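You operate a simulated robot arm through the tools that you are given. There is no shell and no other tool.

Carry out the task below with a simulated two-armed robot. There is one attempt and no reset: what you move stays moved.

TASK
Finish packing: press the grey lid home, stick down the loose label and both ends of the carton's tape.
Fine: the loose label lies on the teal lid; leave the labels and the tape strip in their trays.

It is judged by the outcome, as a careful person would: the job done as asked, and still so three seconds after it is handed in. It fails if anything else is knocked over, pushed out of place, dropped, spilled or broken. A push-on lid holds only when it is set on centred and level and pressed home; a screw cap is set on level and turned clockwise until tight.

THE ROBOT
Two 7-joint arms with two-finger parallel grippers on one trunk that stands fixed in place. Base frame: the origin is at the foot of the trunk, x ahead of it, y to its left, z up. Units: cm, degrees, N and s.
The left shoulder is at [7, 16.3, 134.5], the right one opposite. With the tool pointing down near the work surface each hand reaches from about 32 to 86 cm from the base axis, measured 20 degrees to its own side. Payload 3.43 kg a hand.
The tool frame of a hand sits at the grasp point between the pads (the TCP): z along the fingers, y along the line on which they close. The tips reach 3.4 cm beyond it. The gripper opens to 12.8 cm. The fingers are 2.4 cm wide and 1.2 cm thick; the gripper's body (4.8 by 13 cm) begins 9.6 cm behind the TCP.
Orientation is that of the tool frame in the base frame, as a unit quaternion [x, y, z, w]. With the fingers straight down and closing along the base's y, the tool's x points along the base's -x, its y along +y and its z along -z.

THE INTERFACE
- The arms move only by the tool step_arm. It takes "left_rows", "right_rows" or both (then of equal length, played together; a hand with none holds still); each is a list of rows, each an object (a shift or turn left out is 0, a gripper value left out holds the last) with "rotation": the turn, a rotation vector about the base's x, y, z in degrees, a list of three; "xyz": the shift along the base's x, y, z in cm, a list of three; "hand": the gripper command, from -1 (fully open) to 1 (shut), values between in proportion. In form: [{"rotation": [wx, wy, wz], "xyz": [x, y, z], "hand": hand}, ...]. A call has 1 to 20 rows; each row shifts and turns the commanded pose from where the row before left it. A row lasts 0.2 s, in which the tool goes at most 5 cm and 8.6 degrees; a call with a longer step from one row to the next is refused whole, and so is a gripper value outside its range. A pose out of reach is approached as far as the arm can. The call stops where the force on the tool passes 50 N (or 10 N more than at its start, if that is more) or the arm is blocked; 0.2 s more then pass. The fingers move at their own pace (about 15.3 cm/s each) and stop on an object; they squeeze with about 28 N. The grip force told is the motor's: it shows also when the fingers shut on nothing. Time passes only in rows, and 0.2 s behind the last, so rows that do not move let the fingers close. It gives the time, the measured TCP pose, the force on the tool (base axes), the opening and the grip force at its end, in the units of the frame above (readings bear some noise), with the torque about the TCP (base axes, N m) and any sound that the robot's microphone picked up.
- Cameras (640 x 400 px; columns grow to the right, rows downward): "scene" is now at [12.91, -4.1, 158.44]; the picture's right is [-0.33, -0.94, 0.00], its down [-0.53, 0.18, -0.83] and it looks along [0.78, -0.27, -0.56] (base axes); focal length 333 px, centre (320, 200). "left" rides on the left gripper at [7.6, 1.1, -16] in its tool frame; the picture's right is [-0.15, 0.99, 0.00], its down [-0.88, -0.13, -0.46] and it looks along [-0.45, -0.07, 0.89] (tool axes); focal length 234 px, centre (320, 200). "right" rides on the right gripper at [7.6, -1.1, -16] in its tool frame; the picture's right is [0.15, 0.99, 0.00], its down [-0.88, 0.13, -0.46] and it looks along [-0.45, 0.07, 0.89] (tool axes); focal length 234 px, centre (320, 200). There is no depth. A picture from a camera that has moved, and an enlarged one, comes with that camera's place and axes in the base frame and with its lens. The place of the scene camera against the robot may be out by one fixed shift of up to 1.8 cm in any direction.
- get_image(camera): a new picture of that camera. The clock stands still meanwhile.
- lift_body(by): slides the trunk up (or, below 0, down) by that many cm; the arms and the scene camera ride with it, the base frame stays. It gives what a move gives, with no picture.
- head_to(pan, tilt): turns the head with the scene camera to pan (to the left, within 86 degrees either way) and tilt (down, from -29 to 69), counted from straight ahead of the robot. It gives what a move gives.
- inspect(camera, box): a new picture of the part [left, top, right, bottom] of that camera's present view, enlarged. The clock stands still meanwhile.
- job_done(): hands the job in; it is judged then, once.

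Nothing tells you positions but the pictures and the camera data. Unless the task says otherwise, let go and move clear before handing in.

The tools are called after "Request:" by a JSON object that holds its "op" and its "data". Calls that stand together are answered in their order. step_arm: Moves the arms, as the interface text tells. Its arguments: {"type":"object","properties":{"left_rows":{"type":"array","items":{"type":"object","properties":{"rotation":{"type":"array","items":{"type":"number"}},"xyz":{"type":"array","items":{"type":"number"}},"hand":{"type":"number"}}}},"right_rows":{"type":"array","items":{"type":"object","properties":{"rotation":{"type":"array","items":{"type":"number"}},"xyz":{"type":"array","items":{"type":"number"}},"hand":{"type":"number"}}}}},"required":[]} The other tools are called the same way: lift_body (by) slides the trunk up or down; head_to (pan, tilt) turns the head that bears the scene camera; get_image (camera) takes a picture; inspect (camera, box) takes an enlarged picture of a part of a camera's view; job_done () hands the job in.

At the start:

```text
time_s: 0.0
left_tool_pos: [60.18, -0.43, 126.12]
left_ee_rot: [-0.001, 1.0, 0.0, 0.0]
left_force: [0.1, 0.3, 0.2]
left_ft_torque: [0.06, 0.01, 0.06]
left_grip_width: 12.79
left_grasp_force: 0.0
right_tool_pos: [50.04, -52.01, 122.76]
right_ee_rot: [0.002, 1.0, 0.0, 0.0]
right_force: [-0.4, 0.1, -0.1]
right_ft_torque: [0.03, 0.01, 0.01]
right_grip_width: 12.8
right_grasp_force: 0.0
trunk travel left (down, up): [-82.5, 11.5]
head pan, tilt: [-19.2, 33.9]
```

scene: 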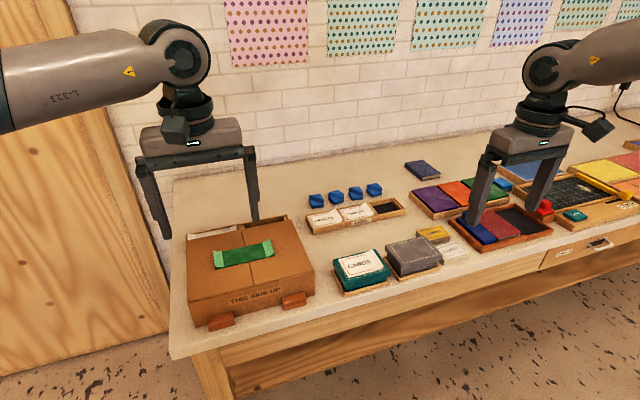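
right: 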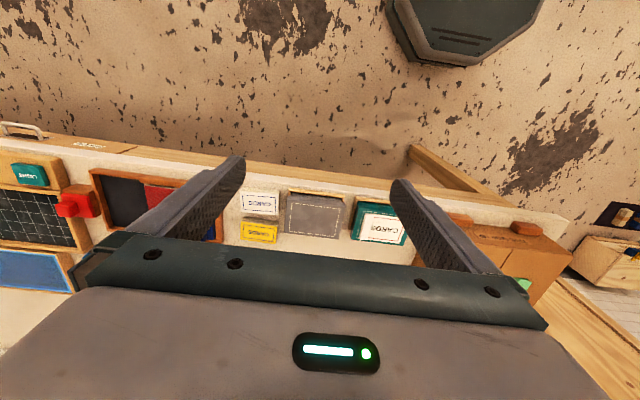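
left: 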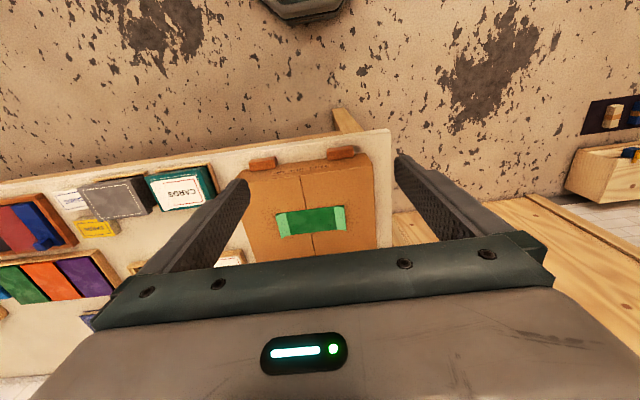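

I see a carton with a green tape strip on the left, a teal-lidded box with a loose label, and a grey-lidded box beside it. I'll look closer before moving.

Request:
{"op": "inspect", "data": {"camera": "scene", "box": [310, 200, 480, 306]}}

Request:
{"op": "inspect", "data": {"camera": "scene", "box": [160, 200, 330, 306]}}

Request:
{"op": "inspect", "data": {"camera": "right", "box": [220, 160, 460, 310]}}

Request:
{"op": "inspect", "data": {"camera": "left", "box": [40, 120, 400, 345]}}

```text
3.76 times, centred on (395, 253) of scene
camera zoom: at [12.91, -4.1, 158.44], right [-0.33, -0.94, 0.0], down [-0.53, 0.18, -0.83], along [0.78, -0.27, -0.56], focal length 1254 px, centre (38, 0)
```

zoom: 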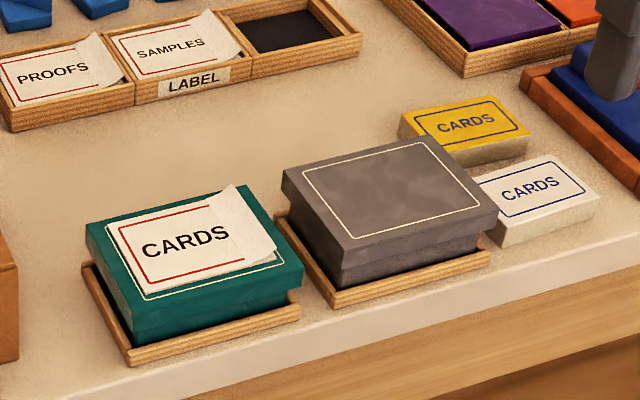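

```text
3.76 times, centred on (245, 253) of scene
camera zoom: at [12.91, -4.1, 158.44], right [-0.33, -0.94, 0.0], down [-0.53, 0.18, -0.83], along [0.78, -0.27, -0.56], focal length 1254 px, centre (602, 0)
```

zoom: 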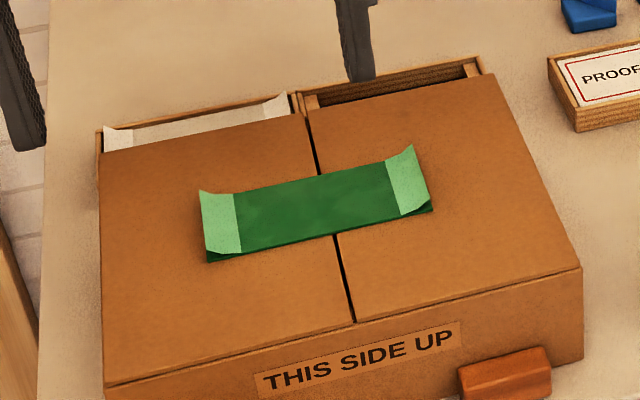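

```text
2.67 times, centred on (340, 235) of right
camera zoom: at [42.4, -53.23, 138.83], right [-0.15, 0.99, 0.0], down [0.88, 0.13, 0.46], along [0.45, 0.07, -0.89], focal length 624 px, centre (267, 107)
```

zoom: 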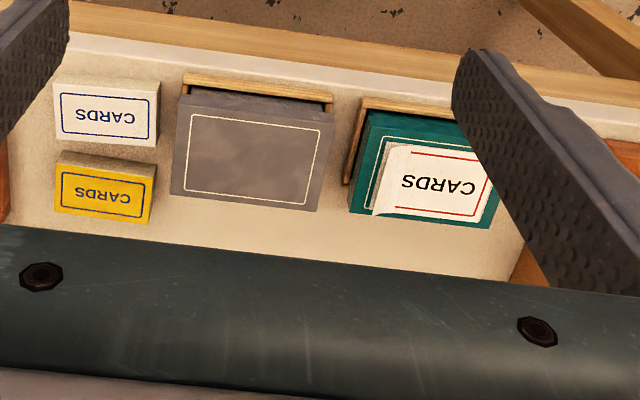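

```text
1.78 times, centred on (220, 232) of left
camera zoom: at [52.58, 0.59, 141.94], right [0.15, 0.99, 0.0], down [0.88, -0.13, 0.46], along [0.45, -0.07, -0.89], focal length 416 px, centre (498, 142)
```

zoom: 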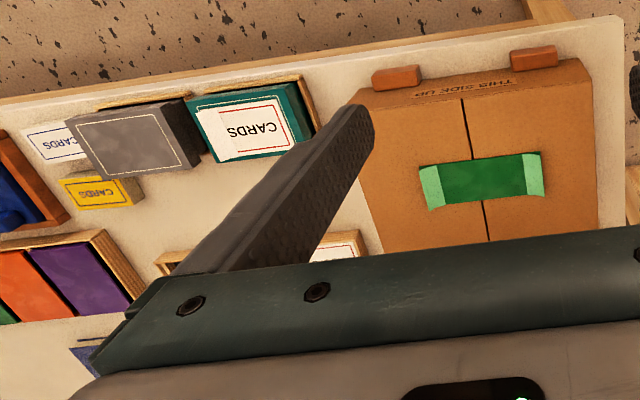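

The grey lid is around [68.5, -50, 95.5], the teal box at its left, and the carton tape around [80, -6, 98]. I'll close the grippers and move the right hand for a closer look.

Request:
{"op": "step_arm", "data": {"right_rows": [{"hand": 1}, {"xyz": [2, 2.5, -2], "hand": 1}, {"xyz": [2, 2.5, -2]}, {"xyz": [2, 2.5, -2]}, {"xyz": [2, 2.5, -2]}, {}], "left_rows": [{"hand": 1}, {}, {}, {}, {}, {}]}}

Request:
{"op": "get_image", "data": {"camera": "right"}}

Request:
{"op": "get_image", "data": {"camera": "left"}}

Request:
{"op": "get_image", "data": {"camera": "scene"}}

```text
time_s: 1.4
left_tool_pos: [60.14, -0.6, 125.99]
left_ee_rot: [-0.001, 1.0, 0.0, 0.0]
left_force: [0.5, 0.0, -0.3]
left_ft_torque: [-0.01, 0.03, -0.01]
left_grip_width: 0.0
left_grasp_force: 28.3
right_tool_pos: [58.1, -42.03, 114.87]
right_ee_rot: [0.0, 1.0, 0.0, 0.001]
right_force: [0.4, -0.1, 1.1]
right_ft_torque: [0.02, -0.01, -0.03]
right_grip_width: 0.0
right_grasp_force: 27.6
trunk travel left (down, up): [-82.5, 11.5]
head pan, tilt: [-19.2, 33.9]
```

```text
taken
camera right: at [50.41, -43.16, 130.93], right [-0.14, 0.99, 0.0], down [0.88, 0.13, 0.46], along [0.45, 0.07, -0.89], focal length 234 px, centre (320, 200)
```

right: 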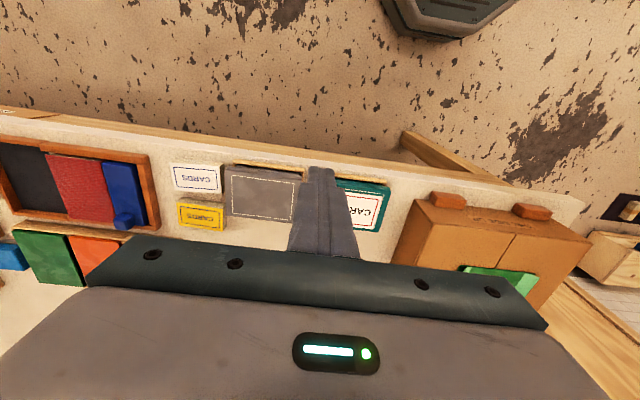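

```text
taken
camera left: at [52.52, 0.54, 141.96], right [0.15, 0.99, 0.0], down [0.88, -0.13, 0.46], along [0.45, -0.07, -0.89], focal length 234 px, centre (320, 200)
```

left: 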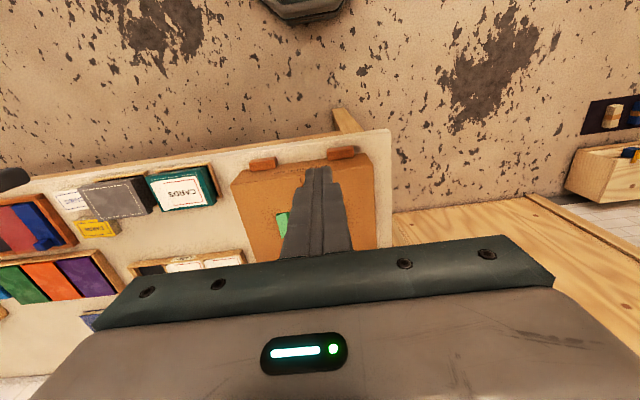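

```text
taken
camera scene: at [12.85, -4.16, 158.44], right [-0.33, -0.94, 0.0], down [-0.53, 0.18, -0.83], along [0.78, -0.27, -0.56], focal length 333 px, centre (320, 200)
```

scene: 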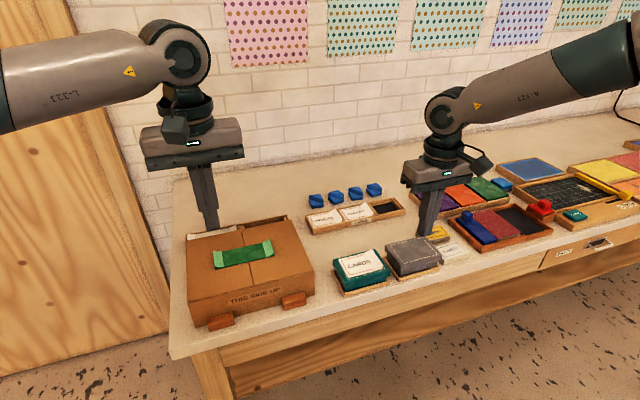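

The view is partly blocked by the fingers, so I'll shift the right hand sideways and lower for a side look at the grey lid.

Request:
{"op": "step_arm", "data": {"right_rows": [{"xyz": [1, -4, -2]}, {"xyz": [1, -4, -2]}, {"xyz": [1, -4, -2]}, {"xyz": [1, -4, -2]}, {"xyz": [0, -1, 0]}, {}]}}

Request:
{"op": "get_image", "data": {"camera": "right"}}

Request:
{"op": "inspect", "data": {"camera": "scene", "box": [325, 215, 453, 295]}}

```text
time_s: 2.8
left_tool_pos: [60.09, -0.37, 125.96]
left_ee_rot: [-0.001, 1.0, -0.001, 0.001]
left_force: [-0.3, 0.5, 0.2]
left_ft_torque: [-0.01, 0.0, 0.01]
left_grip_width: 0.0
left_grasp_force: 28.8
right_tool_pos: [61.96, -58.63, 107.15]
right_ee_rot: [0.003, 1.0, -0.003, 0.002]
right_force: [0.6, 0.6, 0.9]
right_ft_torque: [-0.03, -0.01, 0.03]
right_grip_width: 0.0
right_grasp_force: 27.8
right hand out of reach, approached as far as the arm can: row 5
trunk travel left (down, up): [-82.5, 11.5]
head pan, tilt: [-19.2, 33.9]
```

```text
taken
camera right: at [54.2, -59.71, 123.14], right [-0.14, 0.99, -0.01], down [0.88, 0.13, 0.46], along [0.45, 0.06, -0.89], focal length 234 px, centre (320, 200)
```

right: 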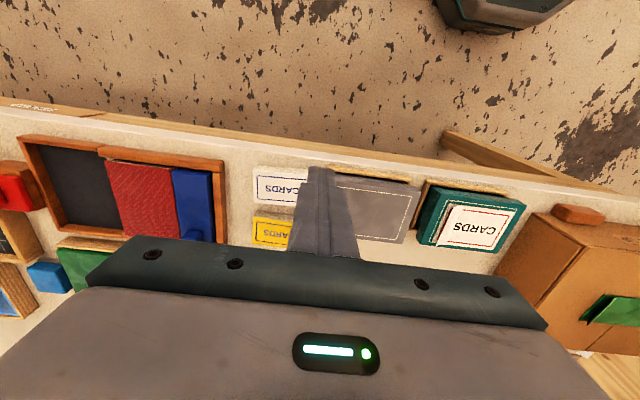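

```text
5.00 times, centred on (389, 255) of scene
camera zoom: at [12.88, -3.91, 158.45], right [-0.33, -0.94, 0.0], down [-0.53, 0.18, -0.83], along [0.78, -0.27, -0.56], focal length 1666 px, centre (-25, -75)
```

zoom: 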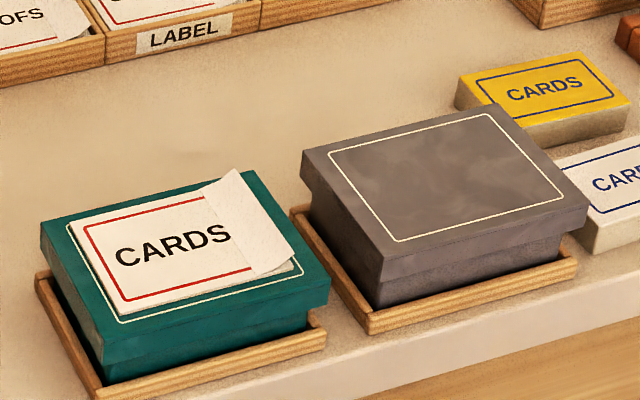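

The grey lid sits high, level over its box, and it's at the edge of my reach. I'll raise both hands, then lower the trunk about 20 cm to gain reach.

Request:
{"op": "step_arm", "data": {"right_rows": [{"xyz": [-1, 2, 4]}, {"xyz": [-1, 2, 4]}, {"xyz": [-1, 1, 4]}, {"xyz": [-1, 0, 4]}, {"xyz": [0, 0, 3]}, {}], "left_rows": [{"xyz": [0, 1, 2]}, {"xyz": [0, 1, 2]}, {"xyz": [0, 1, 2]}, {"xyz": [0, 1, 2]}, {}, {}]}}

Request:
{"op": "lift_body", "data": {"by": -18}}

Request:
{"op": "get_image", "data": {"camera": "scene"}}

Request:
{"op": "get_image", "data": {"camera": "left"}}

Request:
{"op": "get_image", "data": {"camera": "right"}}

```text
time_s: 4.2
left_tool_pos: [60.44, 3.55, 134.06]
left_ee_rot: [0.0, 1.0, 0.0, 0.0]
left_force: [0.5, 0.5, -0.3]
left_ft_torque: [0.04, 0.0, 0.01]
left_grip_width: 0.0
left_grasp_force: 28.1
right_tool_pos: [57.8, -53.94, 125.85]
right_ee_rot: [0.001, 1.0, 0.0, -0.001]
right_force: [0.9, 0.4, -0.3]
right_ft_torque: [0.0, 0.03, -0.02]
right_grip_width: 0.02
right_grasp_force: 27.5
trunk travel left (down, up): [-82.5, 11.5]
head pan, tilt: [-19.2, 33.9]
```

```text
time_s: 6.2
left_tool_pos: [60.32, 3.4, 116.17]
left_ee_rot: [-0.001, 1.0, 0.001, -0.001]
left_force: [0.2, 0.5, -0.2]
left_ft_torque: [-0.01, 0.0, 0.0]
left_grip_width: 0.0
left_grasp_force: 27.8
right_tool_pos: [57.62, -53.92, 107.95]
right_ee_rot: [0.0, 1.0, 0.0, 0.0]
right_force: [-0.2, 0.3, 0.5]
right_ft_torque: [0.0, -0.01, 0.03]
right_grip_width: 0.0
right_grasp_force: 28.2
trunk travel left (down, up): [-64.5, 29.5]
head pan, tilt: [-19.2, 33.9]
```

```text
taken
camera scene: at [12.89, -4.09, 140.45], right [-0.33, -0.94, 0.0], down [-0.53, 0.18, -0.83], along [0.78, -0.27, -0.56], focal length 333 px, centre (320, 200)
```

scene: 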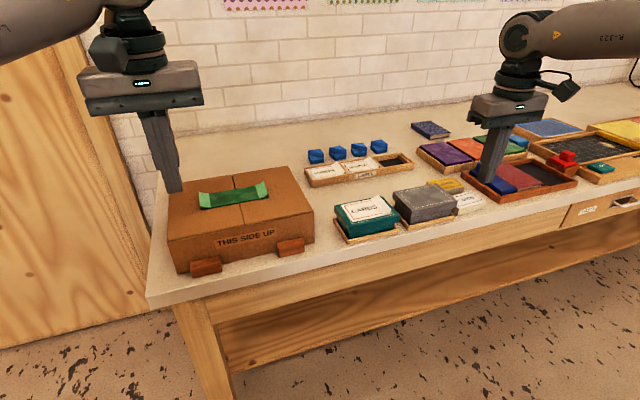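

```text
taken
camera left: at [52.63, 4.69, 132.07], right [0.15, 0.99, 0.0], down [0.88, -0.13, 0.46], along [0.45, -0.07, -0.89], focal length 234 px, centre (320, 200)
```

left: 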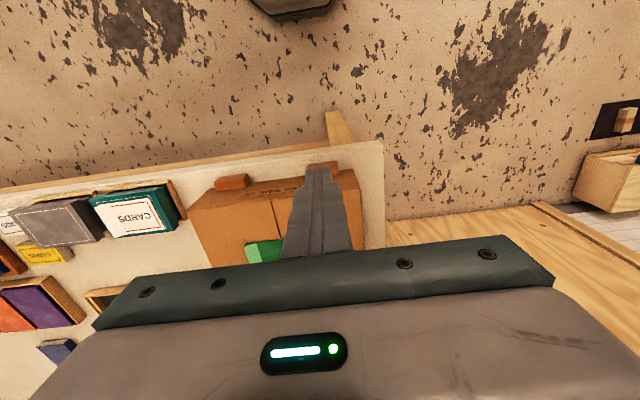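

```text
taken
camera right: at [50.07, -54.98, 123.93], right [-0.15, 0.99, 0.0], down [0.88, 0.13, 0.46], along [0.45, 0.07, -0.89], focal length 234 px, centre (320, 200)
```

right: 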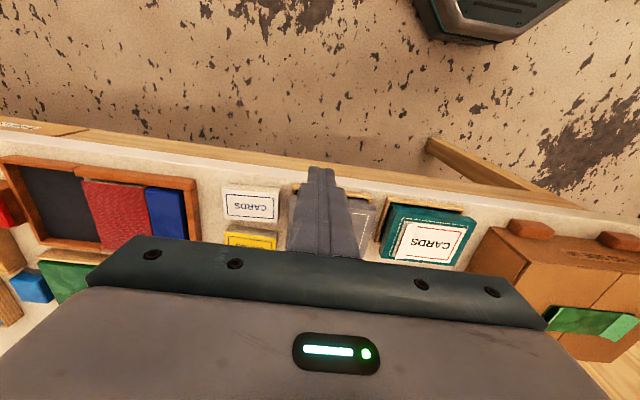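

The right hand now has room. I'll part its fingers about 5 cm so they press the grey lid evenly, and bring it above the lid's centre.

Request:
{"op": "step_arm", "data": {"right_rows": [{"xyz": [2.8, 0.9, 0], "hand": 0.22}, {"xyz": [2.7, 0.9, 0]}, {"xyz": [2.7, 0.8, -1]}, {"xyz": [2.7, 0.8, -2]}, {"xyz": [0, 0, -2]}, {}]}}

Request:
{"op": "get_image", "data": {"camera": "right"}}

Request:
{"op": "inspect", "data": {"camera": "scene", "box": [310, 130, 502, 250]}}

```text
time_s: 7.6
left_tool_pos: [60.24, 3.64, 116.13]
left_ee_rot: [-0.002, 1.0, 0.0, 0.0]
left_force: [-0.2, 0.1, 0.2]
left_ft_torque: [0.01, 0.0, -0.02]
left_grip_width: 0.0
left_grasp_force: 27.8
right_tool_pos: [68.65, -50.39, 102.95]
right_ee_rot: [0.0, 1.0, -0.001, 0.0]
right_force: [-0.5, -0.3, -0.2]
right_ft_torque: [-0.02, 0.01, 0.01]
right_grip_width: 5.03
right_grasp_force: 0.1
trunk travel left (down, up): [-64.5, 29.5]
head pan, tilt: [-19.2, 33.9]
```

```text
taken
camera right: at [61.1, -51.59, 118.94], right [-0.15, 0.99, 0.0], down [0.88, 0.13, 0.46], along [0.45, 0.07, -0.89], focal length 234 px, centre (320, 200)
```

right: 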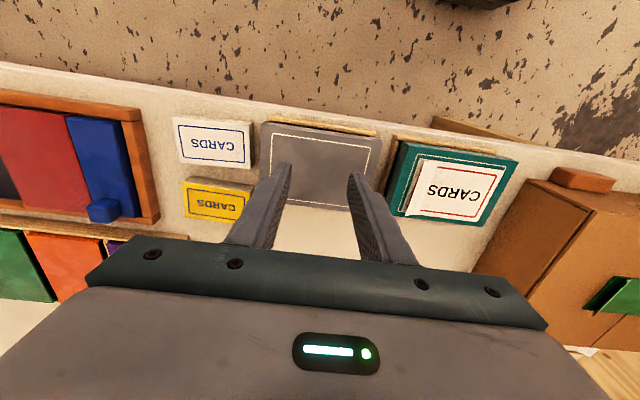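

```text
3.33 times, centred on (406, 190) of scene
camera zoom: at [12.92, -4.08, 140.44], right [-0.33, -0.94, 0.0], down [-0.53, 0.18, -0.83], along [0.78, -0.27, -0.56], focal length 1111 px, centre (33, 233)
```

zoom: 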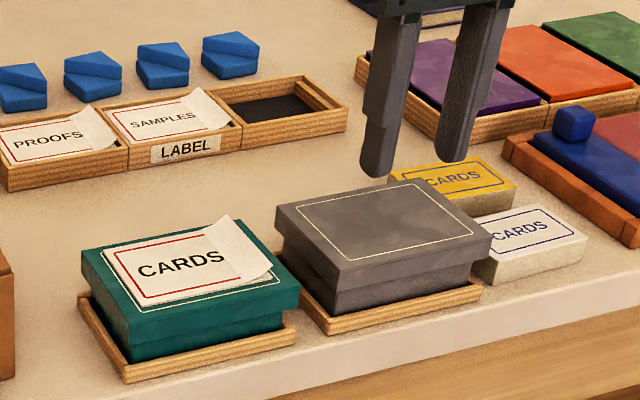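

Let me zoom to pin the grey lid's edges and height relative to the fingertips.

Request:
{"op": "inspect", "data": {"camera": "right", "box": [235, 100, 395, 200]}}

Request:
{"op": "inspect", "data": {"camera": "right", "box": [240, 160, 400, 260]}}

Request:
{"op": "inspect", "data": {"camera": "right", "box": [380, 120, 540, 220]}}

```text
4.00 times, centred on (315, 150) of right
camera zoom: at [61.1, -51.59, 118.94], right [-0.15, 0.99, 0.0], down [0.88, 0.13, 0.46], along [0.45, 0.07, -0.89], focal length 937 px, centre (340, 400)
```

zoom: 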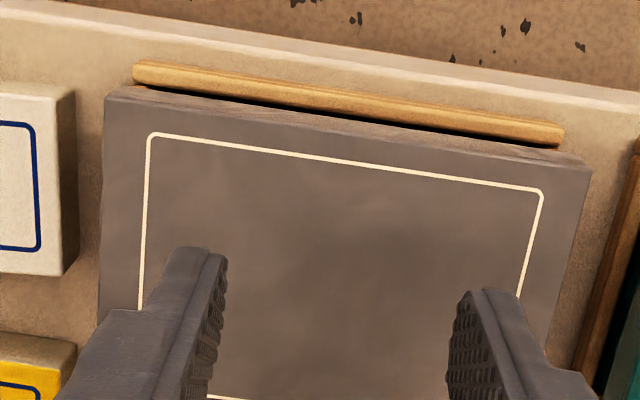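

```text
4.00 times, centred on (320, 210) of right
camera zoom: at [61.1, -51.59, 118.94], right [-0.15, 0.99, 0.0], down [0.88, 0.13, 0.46], along [0.45, 0.07, -0.89], focal length 937 px, centre (320, 160)
```

zoom: 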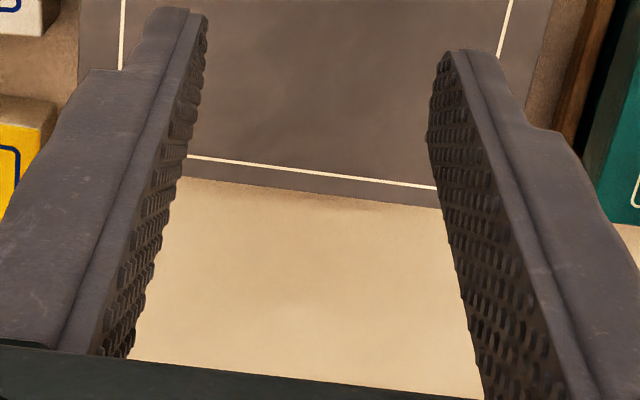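

```text
4.00 times, centred on (460, 170) of right
camera zoom: at [61.1, -51.59, 118.94], right [-0.15, 0.99, 0.0], down [0.88, 0.13, 0.46], along [0.45, 0.07, -0.89], focal length 937 px, centre (-240, 320)
```

zoom: 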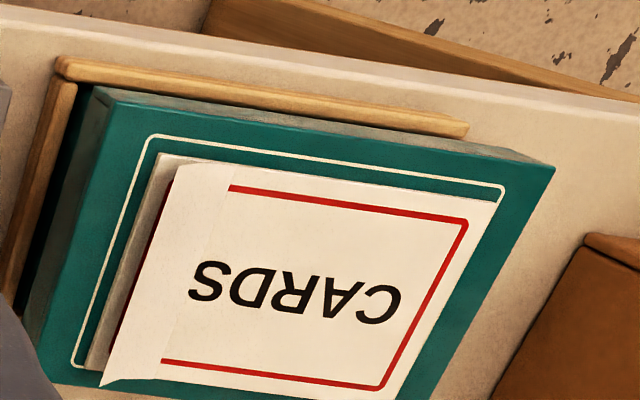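

The grey lid's centre works out to about [70.3, -50.5], with its top near z 94. I'll shift forward over the centre and descend slowly until contact.

Request:
{"op": "step_arm", "data": {"right_rows": [{"xyz": [1.6, -0.1, 0]}, {"xyz": [0, 0, -1.5]}, {"xyz": [0, 0, -1.5]}, {}]}}

Request:
{"op": "get_image", "data": {"camera": "right"}}

Request:
{"op": "inspect", "data": {"camera": "scene", "box": [366, 150, 494, 230]}}

```text
time_s: 8.6
left_tool_pos: [60.21, 3.67, 116.1]
left_ee_rot: [-0.002, 1.0, 0.0, 0.0]
left_force: [-0.1, -0.1, 0.3]
left_ft_torque: [-0.01, 0.04, 0.0]
left_grip_width: 0.0
left_grasp_force: 27.9
right_tool_pos: [70.32, -50.56, 99.87]
right_ee_rot: [0.001, 1.0, 0.0, 0.0]
right_force: [0.5, 1.0, 0.8]
right_ft_torque: [-0.02, -0.02, 0.0]
right_grip_width: 5.0
right_grasp_force: 0.0
trunk travel left (down, up): [-64.5, 29.5]
head pan, tilt: [-19.2, 33.9]
```

```text
taken
camera right: at [62.62, -51.68, 115.86], right [-0.15, 0.99, 0.0], down [0.88, 0.13, 0.46], along [0.45, 0.07, -0.89], focal length 234 px, centre (320, 200)
```

right: 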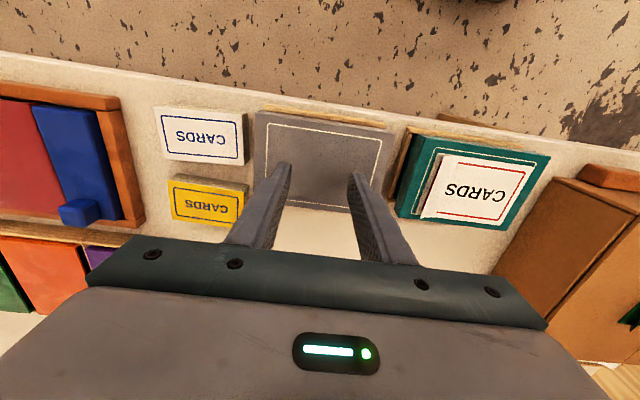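

```text
5.00 times, centred on (430, 190) of scene
camera zoom: at [12.92, -4.1, 140.44], right [-0.33, -0.94, 0.0], down [-0.53, 0.18, -0.83], along [0.78, -0.27, -0.56], focal length 1666 px, centre (-230, 250)
```

zoom: 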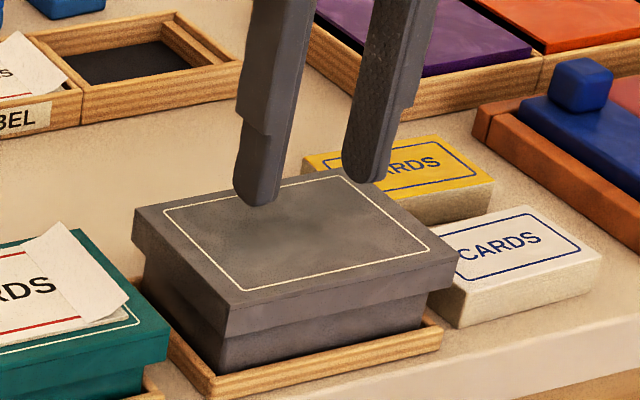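

The fingertips line up with the lid's centre to within about half a centimetre. I'll descend gently onto the lid and press.

Request:
{"op": "step_arm", "data": {"right_rows": [{"xyz": [0, 0.2, -1.0]}, {"xyz": [0, 0, -0.5]}, {"xyz": [0, 0, -0.4]}, {"xyz": [0, 0, -0.3]}, {"xyz": [0, 0, -0.3]}, {"xyz": [0, 0, -0.3]}, {"xyz": [0, 0, -0.3]}, {"xyz": [0, 0, -0.3]}, {"xyz": [0, 0, -0.3]}]}}

Request:
{"op": "inspect", "data": {"camera": "scene", "box": [366, 150, 494, 230]}}

```text
time_s: 10.6
left_tool_pos: [59.89, 3.76, 116.35]
left_ee_rot: [-0.002, 1.0, 0.0, 0.0]
left_force: [0.1, 0.2, 0.0]
left_ft_torque: [0.0, -0.01, -0.03]
left_grip_width: 0.0
left_grasp_force: 28.1
right_tool_pos: [70.16, -50.25, 96.55]
right_ee_rot: [0.002, 1.0, -0.002, 0.005]
right_force: [4.8, -6.1, 29.0]
right_ft_torque: [-0.02, -0.02, 0.04]
right_grip_width: 5.0
right_grasp_force: 0.0
trunk travel left (down, up): [-64.5, 29.5]
head pan, tilt: [-19.2, 33.9]
```

```text
5.00 times, centred on (430, 190) of scene
camera zoom: at [12.61, -3.95, 140.52], right [-0.33, -0.94, 0.0], down [-0.52, 0.18, -0.83], along [0.79, -0.27, -0.56], focal length 1666 px, centre (-230, 250)
```

zoom: 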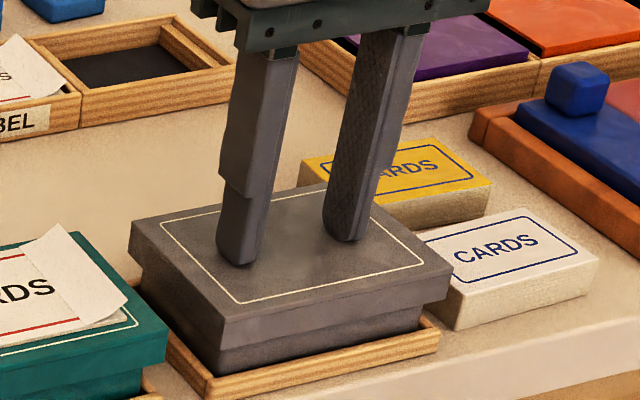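

The fingers bear on the lid with about 29 N and it looks level. I'll press further in small steps.

Request:
{"op": "step_arm", "data": {"right_rows": [{"xyz": [0, 0, -0.2]}, {"xyz": [0, 0, -0.2]}, {"xyz": [0, 0, -0.2]}, {"xyz": [0, 0, -0.2]}]}}

Request:
{"op": "inspect", "data": {"camera": "scene", "box": [366, 150, 494, 230]}}

```text
time_s: 11.2
left_tool_pos: [59.96, 3.71, 116.22]
left_ee_rot: [0.001, 1.0, 0.0, 0.002]
left_force: [0.3, 0.3, -0.7]
left_ft_torque: [0.02, 0.01, 0.02]
left_grip_width: 0.0
left_grasp_force: 28.0
right_tool_pos: [70.35, -50.15, 96.68]
right_ee_rot: [0.002, 1.0, -0.001, 0.009]
right_force: [-9.0, 0.1, 20.9]
right_ft_torque: [0.17, 0.53, 0.0]
right_grip_width: 5.01
right_grasp_force: 0.0
trunk travel left (down, up): [-64.5, 29.5]
head pan, tilt: [-19.2, 33.9]
stopped in row 3 (right hand): the force on the tool passed its limit at 52 N (the readings are from after the stop); the commanded pose is now the measured one
```

```text
5.00 times, centred on (430, 190) of scene
camera zoom: at [12.52, -3.94, 140.44], right [-0.33, -0.94, 0.0], down [-0.52, 0.18, -0.83], along [0.79, -0.27, -0.56], focal length 1666 px, centre (-230, 250)
```

zoom: 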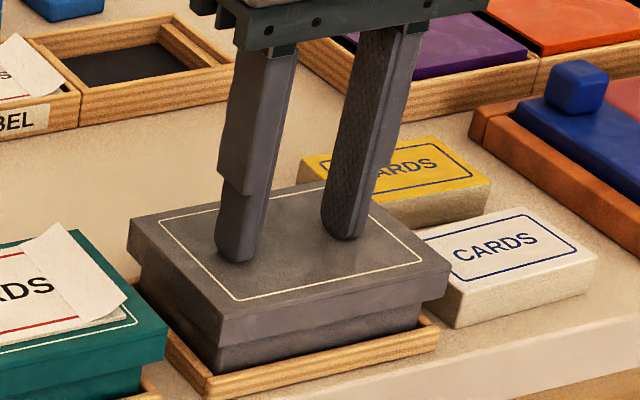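

The press reached 52 N; I'll lift off and compare the lid's seat with the teal one.

Request:
{"op": "step_arm", "data": {"right_rows": [{"xyz": [0, 0, 1]}, {"xyz": [0, 0, 3]}, {"xyz": [0, 0, 4]}, {"xyz": [0, 0, 4]}, {}]}}

Request:
{"op": "inspect", "data": {"camera": "scene", "box": [366, 150, 494, 230]}}

Request:
{"op": "inspect", "data": {"camera": "scene", "box": [310, 130, 502, 250]}}

```text
time_s: 12.4
left_tool_pos: [60.28, 3.51, 115.97]
left_ee_rot: [-0.001, 1.0, 0.001, 0.0]
left_force: [-0.6, -0.5, -0.3]
left_ft_torque: [0.01, 0.01, 0.03]
left_grip_width: 0.01
left_grasp_force: 28.3
right_tool_pos: [70.46, -50.35, 108.34]
right_ee_rot: [0.001, 1.0, -0.001, 0.006]
right_force: [0.1, 0.4, 0.3]
right_ft_torque: [-0.02, 0.01, 0.01]
right_grip_width: 4.98
right_grasp_force: 0.0
trunk travel left (down, up): [-64.5, 29.5]
head pan, tilt: [-19.2, 33.9]
```

```text
5.00 times, centred on (430, 190) of scene
camera zoom: at [12.9, -4.1, 140.44], right [-0.33, -0.94, 0.0], down [-0.53, 0.18, -0.83], along [0.78, -0.27, -0.56], focal length 1666 px, centre (-230, 250)
```

zoom: 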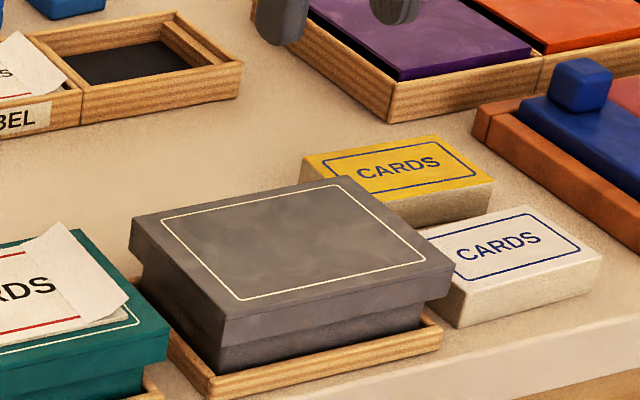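

```text
3.33 times, centred on (406, 190) of scene
camera zoom: at [12.9, -4.1, 140.44], right [-0.33, -0.94, 0.0], down [-0.53, 0.18, -0.83], along [0.78, -0.27, -0.56], focal length 1111 px, centre (33, 233)
```

zoom: 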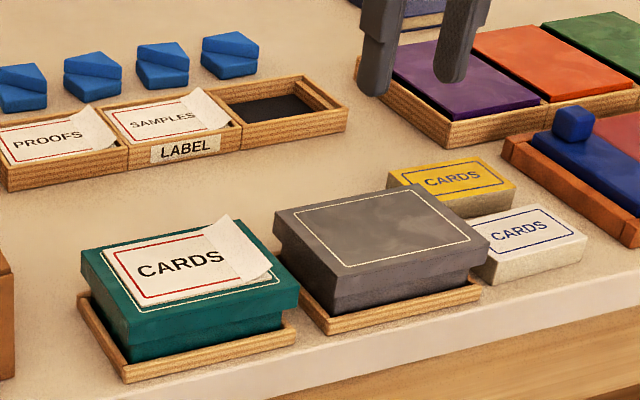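

The lid dropped roughly 0.6 cm. I'll zoom in to check that it is fully down and level.

Request:
{"op": "inspect", "data": {"camera": "scene", "box": [386, 180, 466, 230]}}

Request:
{"op": "inspect", "data": {"camera": "scene", "box": [330, 195, 410, 245]}}

Request:
{"op": "get_image", "data": {"camera": "right"}}

```text
8.00 times, centred on (426, 205) of scene
camera zoom: at [12.9, -4.1, 140.44], right [-0.33, -0.94, 0.0], down [-0.53, 0.18, -0.83], along [0.78, -0.27, -0.56], focal length 2665 px, centre (-528, 160)
```

zoom: 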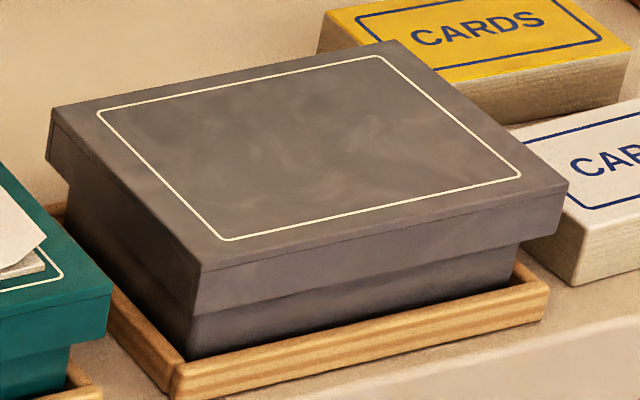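

```text
8.00 times, centred on (370, 220) of scene
camera zoom: at [12.9, -4.1, 140.44], right [-0.33, -0.94, 0.0], down [-0.53, 0.18, -0.83], along [0.78, -0.27, -0.56], focal length 2665 px, centre (-80, 40)
```

zoom: 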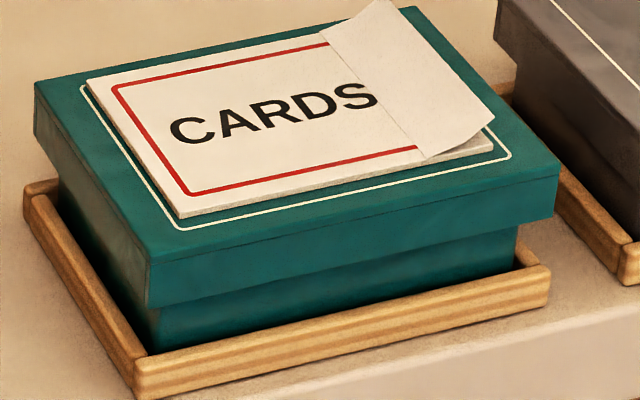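

```text
taken
camera right: at [62.8, -51.58, 124.22], right [-0.14, 0.99, 0.0], down [0.88, 0.13, 0.47], along [0.46, 0.06, -0.89], focal length 234 px, centre (320, 200)
```

right: 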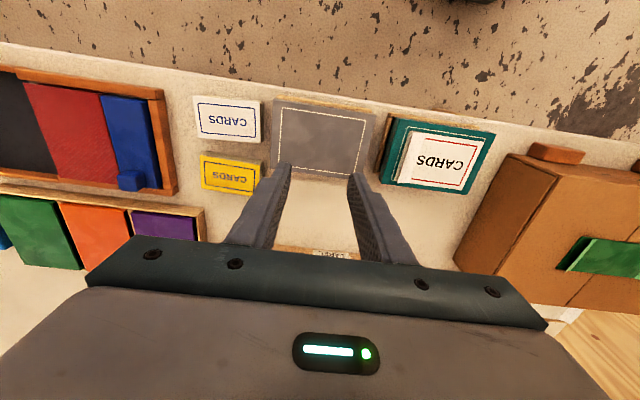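

The grey lid now shows the same box strip below it as the teal one and looks level. I'll press once more at the centre to confirm it no longer gives.

Request:
{"op": "step_arm", "data": {"right_rows": [{"xyz": [-0.1, 0, -4]}, {"xyz": [0, 0, -4]}, {"xyz": [0, 0, -2]}, {"xyz": [0, 0, -0.6]}, {"xyz": [0, 0, -0.4]}, {"xyz": [0, 0, -0.3]}, {"xyz": [0, 0, -0.3]}]}}

Request:
{"op": "step_arm", "data": {"right_rows": [{"xyz": [0, 0, -0.3]}, {"xyz": [0, 0, -0.3]}, {"xyz": [0, 0, -0.3]}, {"xyz": [0, 0, -0.3]}, {"xyz": [0, 0, -0.3]}]}}

```text
time_s: 14.0
left_tool_pos: [60.23, 3.77, 116.19]
left_ee_rot: [-0.001, 1.0, 0.0, 0.001]
left_force: [-0.1, -0.7, -0.2]
left_ft_torque: [0.0, -0.04, 0.0]
left_grip_width: 0.03
left_grasp_force: 28.0
right_tool_pos: [70.35, -50.46, 96.79]
right_ee_rot: [0.0, 1.0, -0.001, 0.007]
right_force: [-0.5, -1.6, 6.5]
right_ft_torque: [0.02, 0.07, 0.02]
right_grip_width: 4.98
right_grasp_force: 0.0
trunk travel left (down, up): [-64.5, 29.5]
head pan, tilt: [-19.2, 33.9]
```

```text
time_s: 14.9
left_tool_pos: [59.91, 3.77, 116.31]
left_ee_rot: [0.0, 1.0, 0.0, 0.002]
left_force: [0.1, -0.1, -0.3]
left_ft_torque: [0.0, 0.01, 0.04]
left_grip_width: 0.0
left_grasp_force: 27.9
right_tool_pos: [70.35, -50.31, 96.72]
right_ee_rot: [0.003, 1.0, -0.001, 0.013]
right_force: [-10.5, -1.5, 22.4]
right_ft_torque: [0.15, 0.6, 0.06]
right_grip_width: 4.94
right_grasp_force: 0.0
trunk travel left (down, up): [-64.5, 29.5]
head pan, tilt: [-19.2, 33.9]
stopped in row 4 (right hand): the force on the tool passed its limit at 52 N (the readings are from after the stop); the commanded pose is now the measured one
```

The lid is now rigid under 52 N, so it is home. Next I'll lift, straighten and close the gripper, and go above the loose flap on the teal lid, at about [70.6, -38].

Request:
{"op": "step_arm", "data": {"right_rows": [{"xyz": [0, 0, 2]}, {"xyz": [0, 0, 4], "rotation": [0, 1.4, 0]}, {"xyz": [0, 0, 4], "hand": 1}, {"xyz": [0, 4, 0], "hand": 1}, {"xyz": [0, 4, 0]}, {"xyz": [0.2, 4.3, 0]}, {}]}}

Request:
{"op": "get_image", "data": {"camera": "right"}}

Request:
{"op": "inspect", "data": {"camera": "scene", "box": [310, 150, 470, 250]}}

```text
time_s: 16.5
left_tool_pos: [60.23, 3.59, 116.09]
left_ee_rot: [-0.001, 1.0, 0.001, 0.0]
left_force: [0.3, 0.0, 0.1]
left_ft_torque: [0.01, 0.02, 0.0]
left_grip_width: 0.0
left_grasp_force: 27.6
right_tool_pos: [70.78, -38.04, 106.21]
right_ee_rot: [0.002, 1.0, -0.001, -0.003]
right_force: [-0.6, 0.6, 0.7]
right_ft_torque: [0.05, -0.01, 0.01]
right_grip_width: 0.0
right_grasp_force: 28.2
trunk travel left (down, up): [-64.5, 29.5]
head pan, tilt: [-19.2, 33.9]
```

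```text
taken
camera right: at [63.24, -39.28, 122.19], right [-0.14, 0.99, 0.0], down [0.88, 0.13, 0.45], along [0.45, 0.06, -0.89], focal length 234 px, centre (320, 200)
```

right: 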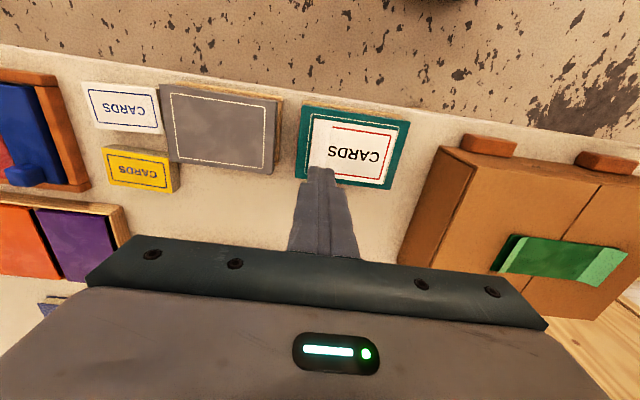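

```text
4.00 times, centred on (390, 200) of scene
camera zoom: at [12.89, -4.19, 140.44], right [-0.33, -0.94, 0.0], down [-0.53, 0.18, -0.83], along [0.78, -0.27, -0.56], focal length 1333 px, centre (40, 200)
```

zoom: 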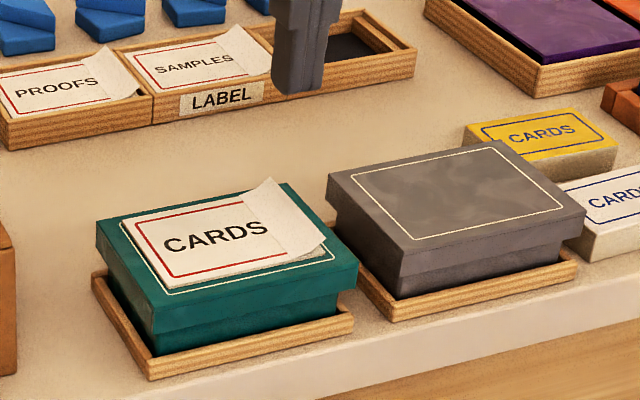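

I'll zoom the wrist view to place the flap precisely.

Request:
{"op": "inspect", "data": {"camera": "right", "box": [280, 95, 424, 185]}}

```text
4.44 times, centred on (352, 140) of right
camera zoom: at [63.24, -39.28, 122.19], right [-0.14, 0.99, 0.0], down [0.88, 0.13, 0.45], along [0.45, 0.06, -0.89], focal length 1041 px, centre (178, 467)
```

zoom: 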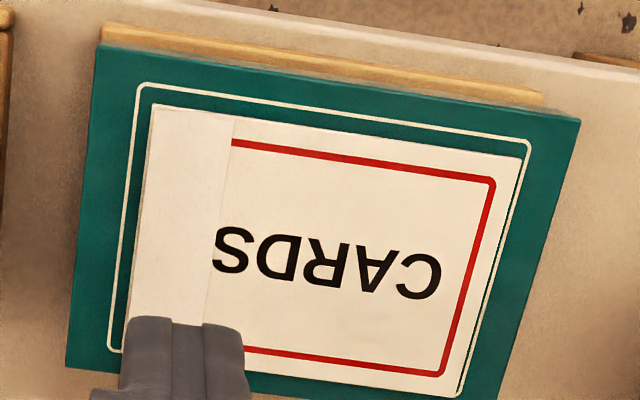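

The flap spans x 67.3–74.3, y −37.3 to −39.5, and the fingers are over its middle. I'll descend onto it gently.

Request:
{"op": "step_arm", "data": {"right_rows": [{"xyz": [0, -0.3, -4]}, {"xyz": [0, 0, -2]}, {"xyz": [0, 0, -1]}, {"xyz": [0, 0, -0.7]}, {"xyz": [0, 0, -0.5]}, {"xyz": [0, 0, -0.4]}, {"xyz": [0, 0, -0.3]}]}}

Request:
{"op": "inspect", "data": {"camera": "scene", "box": [310, 150, 470, 250]}}

```text
time_s: 18.1
left_tool_pos: [60.28, 3.54, 116.11]
left_ee_rot: [-0.002, 1.0, 0.0, 0.0]
left_force: [0.2, -0.9, -0.2]
left_ft_torque: [0.01, -0.01, -0.02]
left_grip_width: 0.03
left_grasp_force: 28.2
right_tool_pos: [70.9, -38.42, 97.26]
right_ee_rot: [0.001, 1.0, -0.001, -0.002]
right_force: [-0.7, 0.4, -0.1]
right_ft_torque: [-0.02, 0.0, 0.0]
right_grip_width: 0.0
right_grasp_force: 28.4
trunk travel left (down, up): [-64.5, 29.5]
head pan, tilt: [-19.2, 33.9]
```

```text
4.00 times, centred on (390, 200) of scene
camera zoom: at [12.92, -4.1, 140.44], right [-0.33, -0.94, 0.0], down [-0.53, 0.18, -0.83], along [0.78, -0.27, -0.56], focal length 1333 px, centre (40, 200)
```

zoom: 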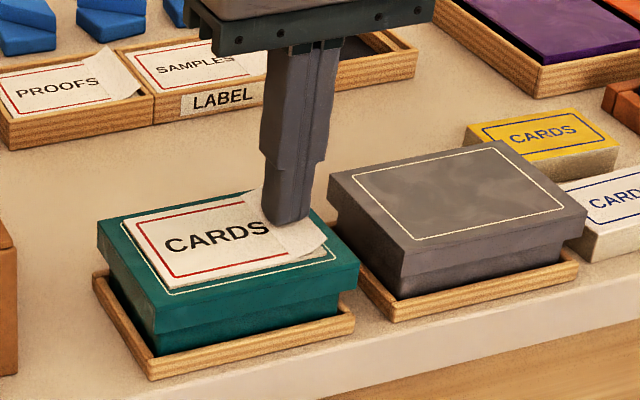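

The tip is just at the flap and on its line. I'll press down in small steps.

Request:
{"op": "step_arm", "data": {"right_rows": [{"xyz": [0, 0, -0.2]}, {"xyz": [0, 0, -0.2]}, {"xyz": [0, 0, -0.2]}]}}

Request:
{"op": "step_arm", "data": {"right_rows": [{"xyz": [0, 0, -0.2]}, {}]}}

Request:
{"op": "inspect", "data": {"camera": "scene", "box": [310, 150, 470, 250]}}

```text
time_s: 18.9
left_tool_pos: [60.27, 3.65, 116.22]
left_ee_rot: [-0.001, 1.0, 0.0, 0.001]
left_force: [-0.1, -0.4, -1.2]
left_ft_torque: [-0.01, 0.0, -0.01]
left_grip_width: 0.01
left_grasp_force: 27.7
right_tool_pos: [70.76, -38.37, 96.88]
right_ee_rot: [0.002, 1.0, -0.002, 0.0]
right_force: [-0.7, -1.8, 9.0]
right_ft_torque: [-0.06, 0.02, -0.03]
right_grip_width: 0.02
right_grasp_force: 28.7
trunk travel left (down, up): [-64.5, 29.5]
head pan, tilt: [-19.2, 33.9]
```

```text
time_s: 19.5
left_tool_pos: [60.14, 3.61, 116.32]
left_ee_rot: [-0.001, 1.0, -0.001, 0.002]
left_force: [0.4, 0.0, 0.3]
left_ft_torque: [0.01, -0.01, 0.01]
left_grip_width: 0.02
left_grasp_force: 28.0
right_tool_pos: [70.86, -38.3, 96.8]
right_ee_rot: [0.003, 1.0, -0.002, 0.001]
right_force: [2.4, -3.5, 21.4]
right_ft_torque: [-0.13, -0.03, -0.03]
right_grip_width: 0.02
right_grasp_force: 28.0
trunk travel left (down, up): [-64.5, 29.5]
head pan, tilt: [-19.2, 33.9]
```

```text
4.00 times, centred on (390, 200) of scene
camera zoom: at [12.66, -4.0, 140.49], right [-0.33, -0.94, 0.0], down [-0.53, 0.18, -0.83], along [0.78, -0.27, -0.56], focal length 1333 px, centre (40, 200)
```

zoom: 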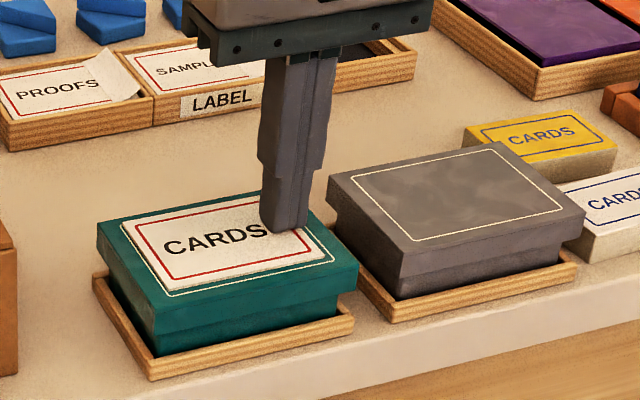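

The flap lies flat and the frame is complete. I'll hold briefly, then lift straight up and check it stays down.

Request:
{"op": "step_arm", "data": {"right_rows": [{}, {}, {}, {"xyz": [0, 0, 1]}, {"xyz": [0, 0, 3]}, {"xyz": [0, 0, 4]}, {"xyz": [0, 0, 4]}, {}, {}, {}, {}]}}

Request:
{"op": "inspect", "data": {"camera": "scene", "box": [326, 180, 422, 240]}}

Request:
{"op": "inspect", "data": {"camera": "right", "box": [280, 95, 424, 185]}}

Request:
{"op": "get_image", "data": {"camera": "scene"}}

```text
time_s: 21.9
left_tool_pos: [60.42, 3.63, 116.17]
left_ee_rot: [0.0, 1.0, 0.0, 0.0]
left_force: [-0.9, 0.8, -0.2]
left_ft_torque: [0.03, 0.02, 0.0]
left_grip_width: 0.0
left_grasp_force: 28.4
right_tool_pos: [70.95, -38.68, 108.32]
right_ee_rot: [0.003, 1.0, -0.001, -0.002]
right_force: [0.2, 0.4, 0.3]
right_ft_torque: [0.01, 0.03, 0.02]
right_grip_width: 0.0
right_grasp_force: 27.9
trunk travel left (down, up): [-64.5, 29.5]
head pan, tilt: [-19.2, 33.9]
```

```text
6.67 times, centred on (374, 210) of scene
camera zoom: at [12.93, -4.1, 140.44], right [-0.33, -0.94, 0.0], down [-0.53, 0.18, -0.83], along [0.78, -0.27, -0.56], focal length 2221 px, centre (-40, 133)
```

zoom: 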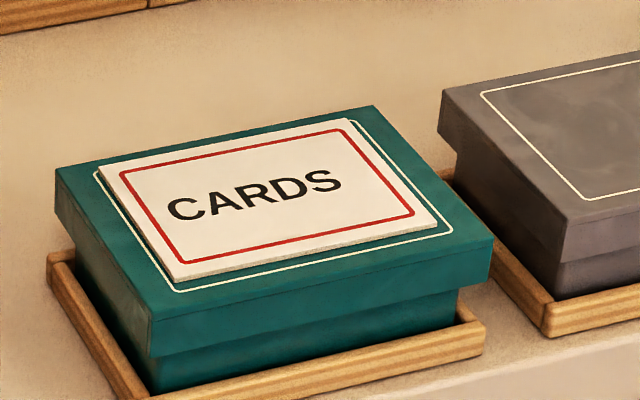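

```text
4.44 times, centred on (352, 140) of right
camera zoom: at [63.41, -39.73, 124.43], right [-0.14, 0.99, 0.0], down [0.88, 0.13, 0.45], along [0.45, 0.06, -0.89], focal length 1041 px, centre (178, 467)
```

zoom: 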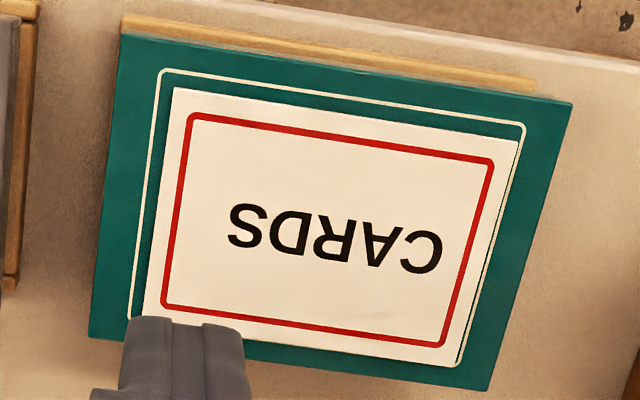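

```text
taken
camera scene: at [12.93, -4.1, 140.44], right [-0.33, -0.94, 0.0], down [-0.53, 0.18, -0.83], along [0.78, -0.27, -0.56], focal length 333 px, centre (320, 200)
```

scene: 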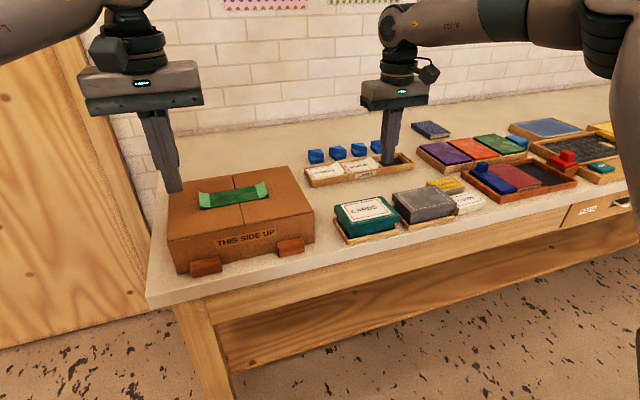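

The label is stuck flat and stays. Now I'll withdraw the right hand and bring the left hand, open for a clear view, above the carton's tape.

Request:
{"op": "step_arm", "data": {"right_rows": [{"xyz": [-2, -2, 2]}, {"xyz": [-2, -3, 2]}, {"xyz": [-2, -3, 2]}, {"xyz": [-2, -3, 2]}, {}, {}], "left_rows": [{"xyz": [0, 0, 0], "hand": -1}, {"xyz": [2, -2.5, 0]}, {"xyz": [2, -2.5, 0]}, {"xyz": [2, -2.5, 0]}, {"xyz": [2, -2.5, -1]}, {}]}}

Request:
{"op": "get_image", "data": {"camera": "left"}}

Request:
{"op": "inspect", "data": {"camera": "scene", "box": [150, 120, 342, 240]}}

```text
time_s: 23.3
left_tool_pos: [68.3, -6.3, 115.37]
left_ee_rot: [-0.001, 1.0, -0.001, -0.001]
left_force: [0.2, 0.3, 0.9]
left_ft_torque: [-0.06, 0.02, 0.01]
left_grip_width: 12.81
left_grasp_force: 0.1
right_tool_pos: [62.76, -49.27, 116.24]
right_ee_rot: [0.001, 1.0, -0.001, 0.0]
right_force: [0.1, -0.3, 0.8]
right_ft_torque: [-0.04, 0.02, -0.02]
right_grip_width: 0.0
right_grasp_force: 28.6
trunk travel left (down, up): [-64.5, 29.5]
head pan, tilt: [-19.2, 33.9]
```

```text
taken
camera left: at [60.63, -5.2, 131.22], right [0.15, 0.99, 0.0], down [0.88, -0.13, 0.46], along [0.45, -0.07, -0.89], focal length 234 px, centre (320, 200)
```

left: 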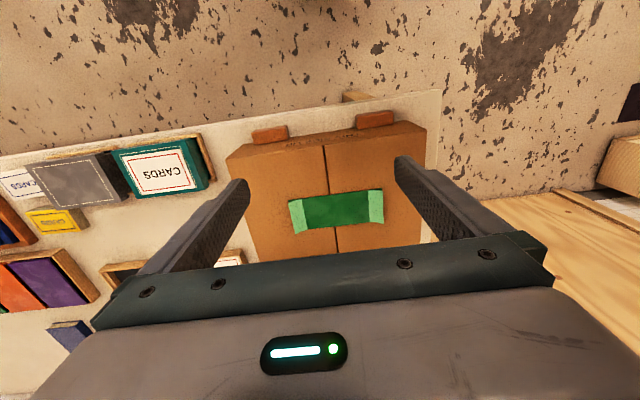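

```text
3.33 times, centred on (246, 180) of scene
camera zoom: at [12.86, -3.98, 140.45], right [-0.33, -0.94, 0.0], down [-0.53, 0.18, -0.83], along [0.78, -0.27, -0.56], focal length 1111 px, centre (567, 267)
```

zoom: 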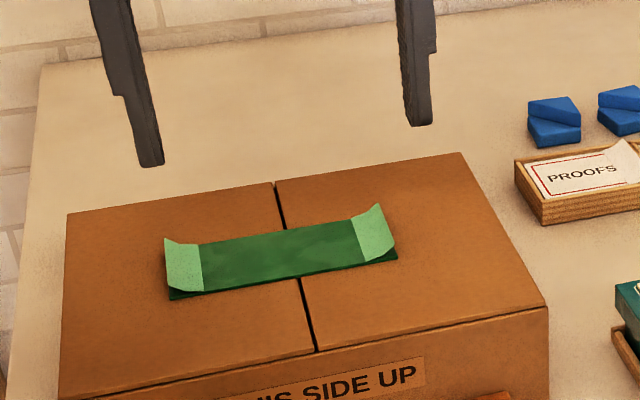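

Request:
{"op": "inspect", "data": {"camera": "left", "box": [264, 160, 408, 250]}}

Request:
{"op": "inspect", "data": {"camera": "left", "box": [220, 100, 444, 240]}}

```text
4.44 times, centred on (336, 205) of left
camera zoom: at [60.63, -5.2, 131.22], right [0.15, 0.99, 0.0], down [0.88, -0.13, 0.46], along [0.45, -0.07, -0.89], focal length 1041 px, centre (249, 178)
```

zoom: 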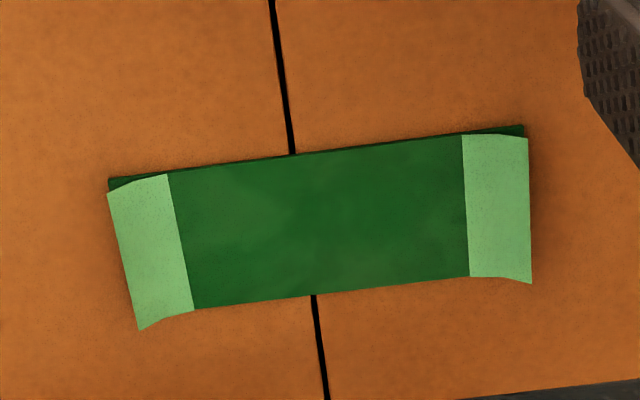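

```text
2.86 times, centred on (332, 170) of left
camera zoom: at [60.63, -5.2, 131.22], right [0.15, 0.99, 0.0], down [0.88, -0.13, 0.46], along [0.45, -0.07, -0.89], focal length 669 px, centre (286, 286)
```

zoom: 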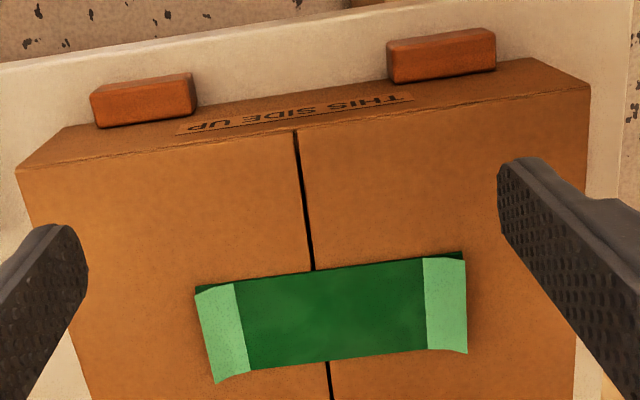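

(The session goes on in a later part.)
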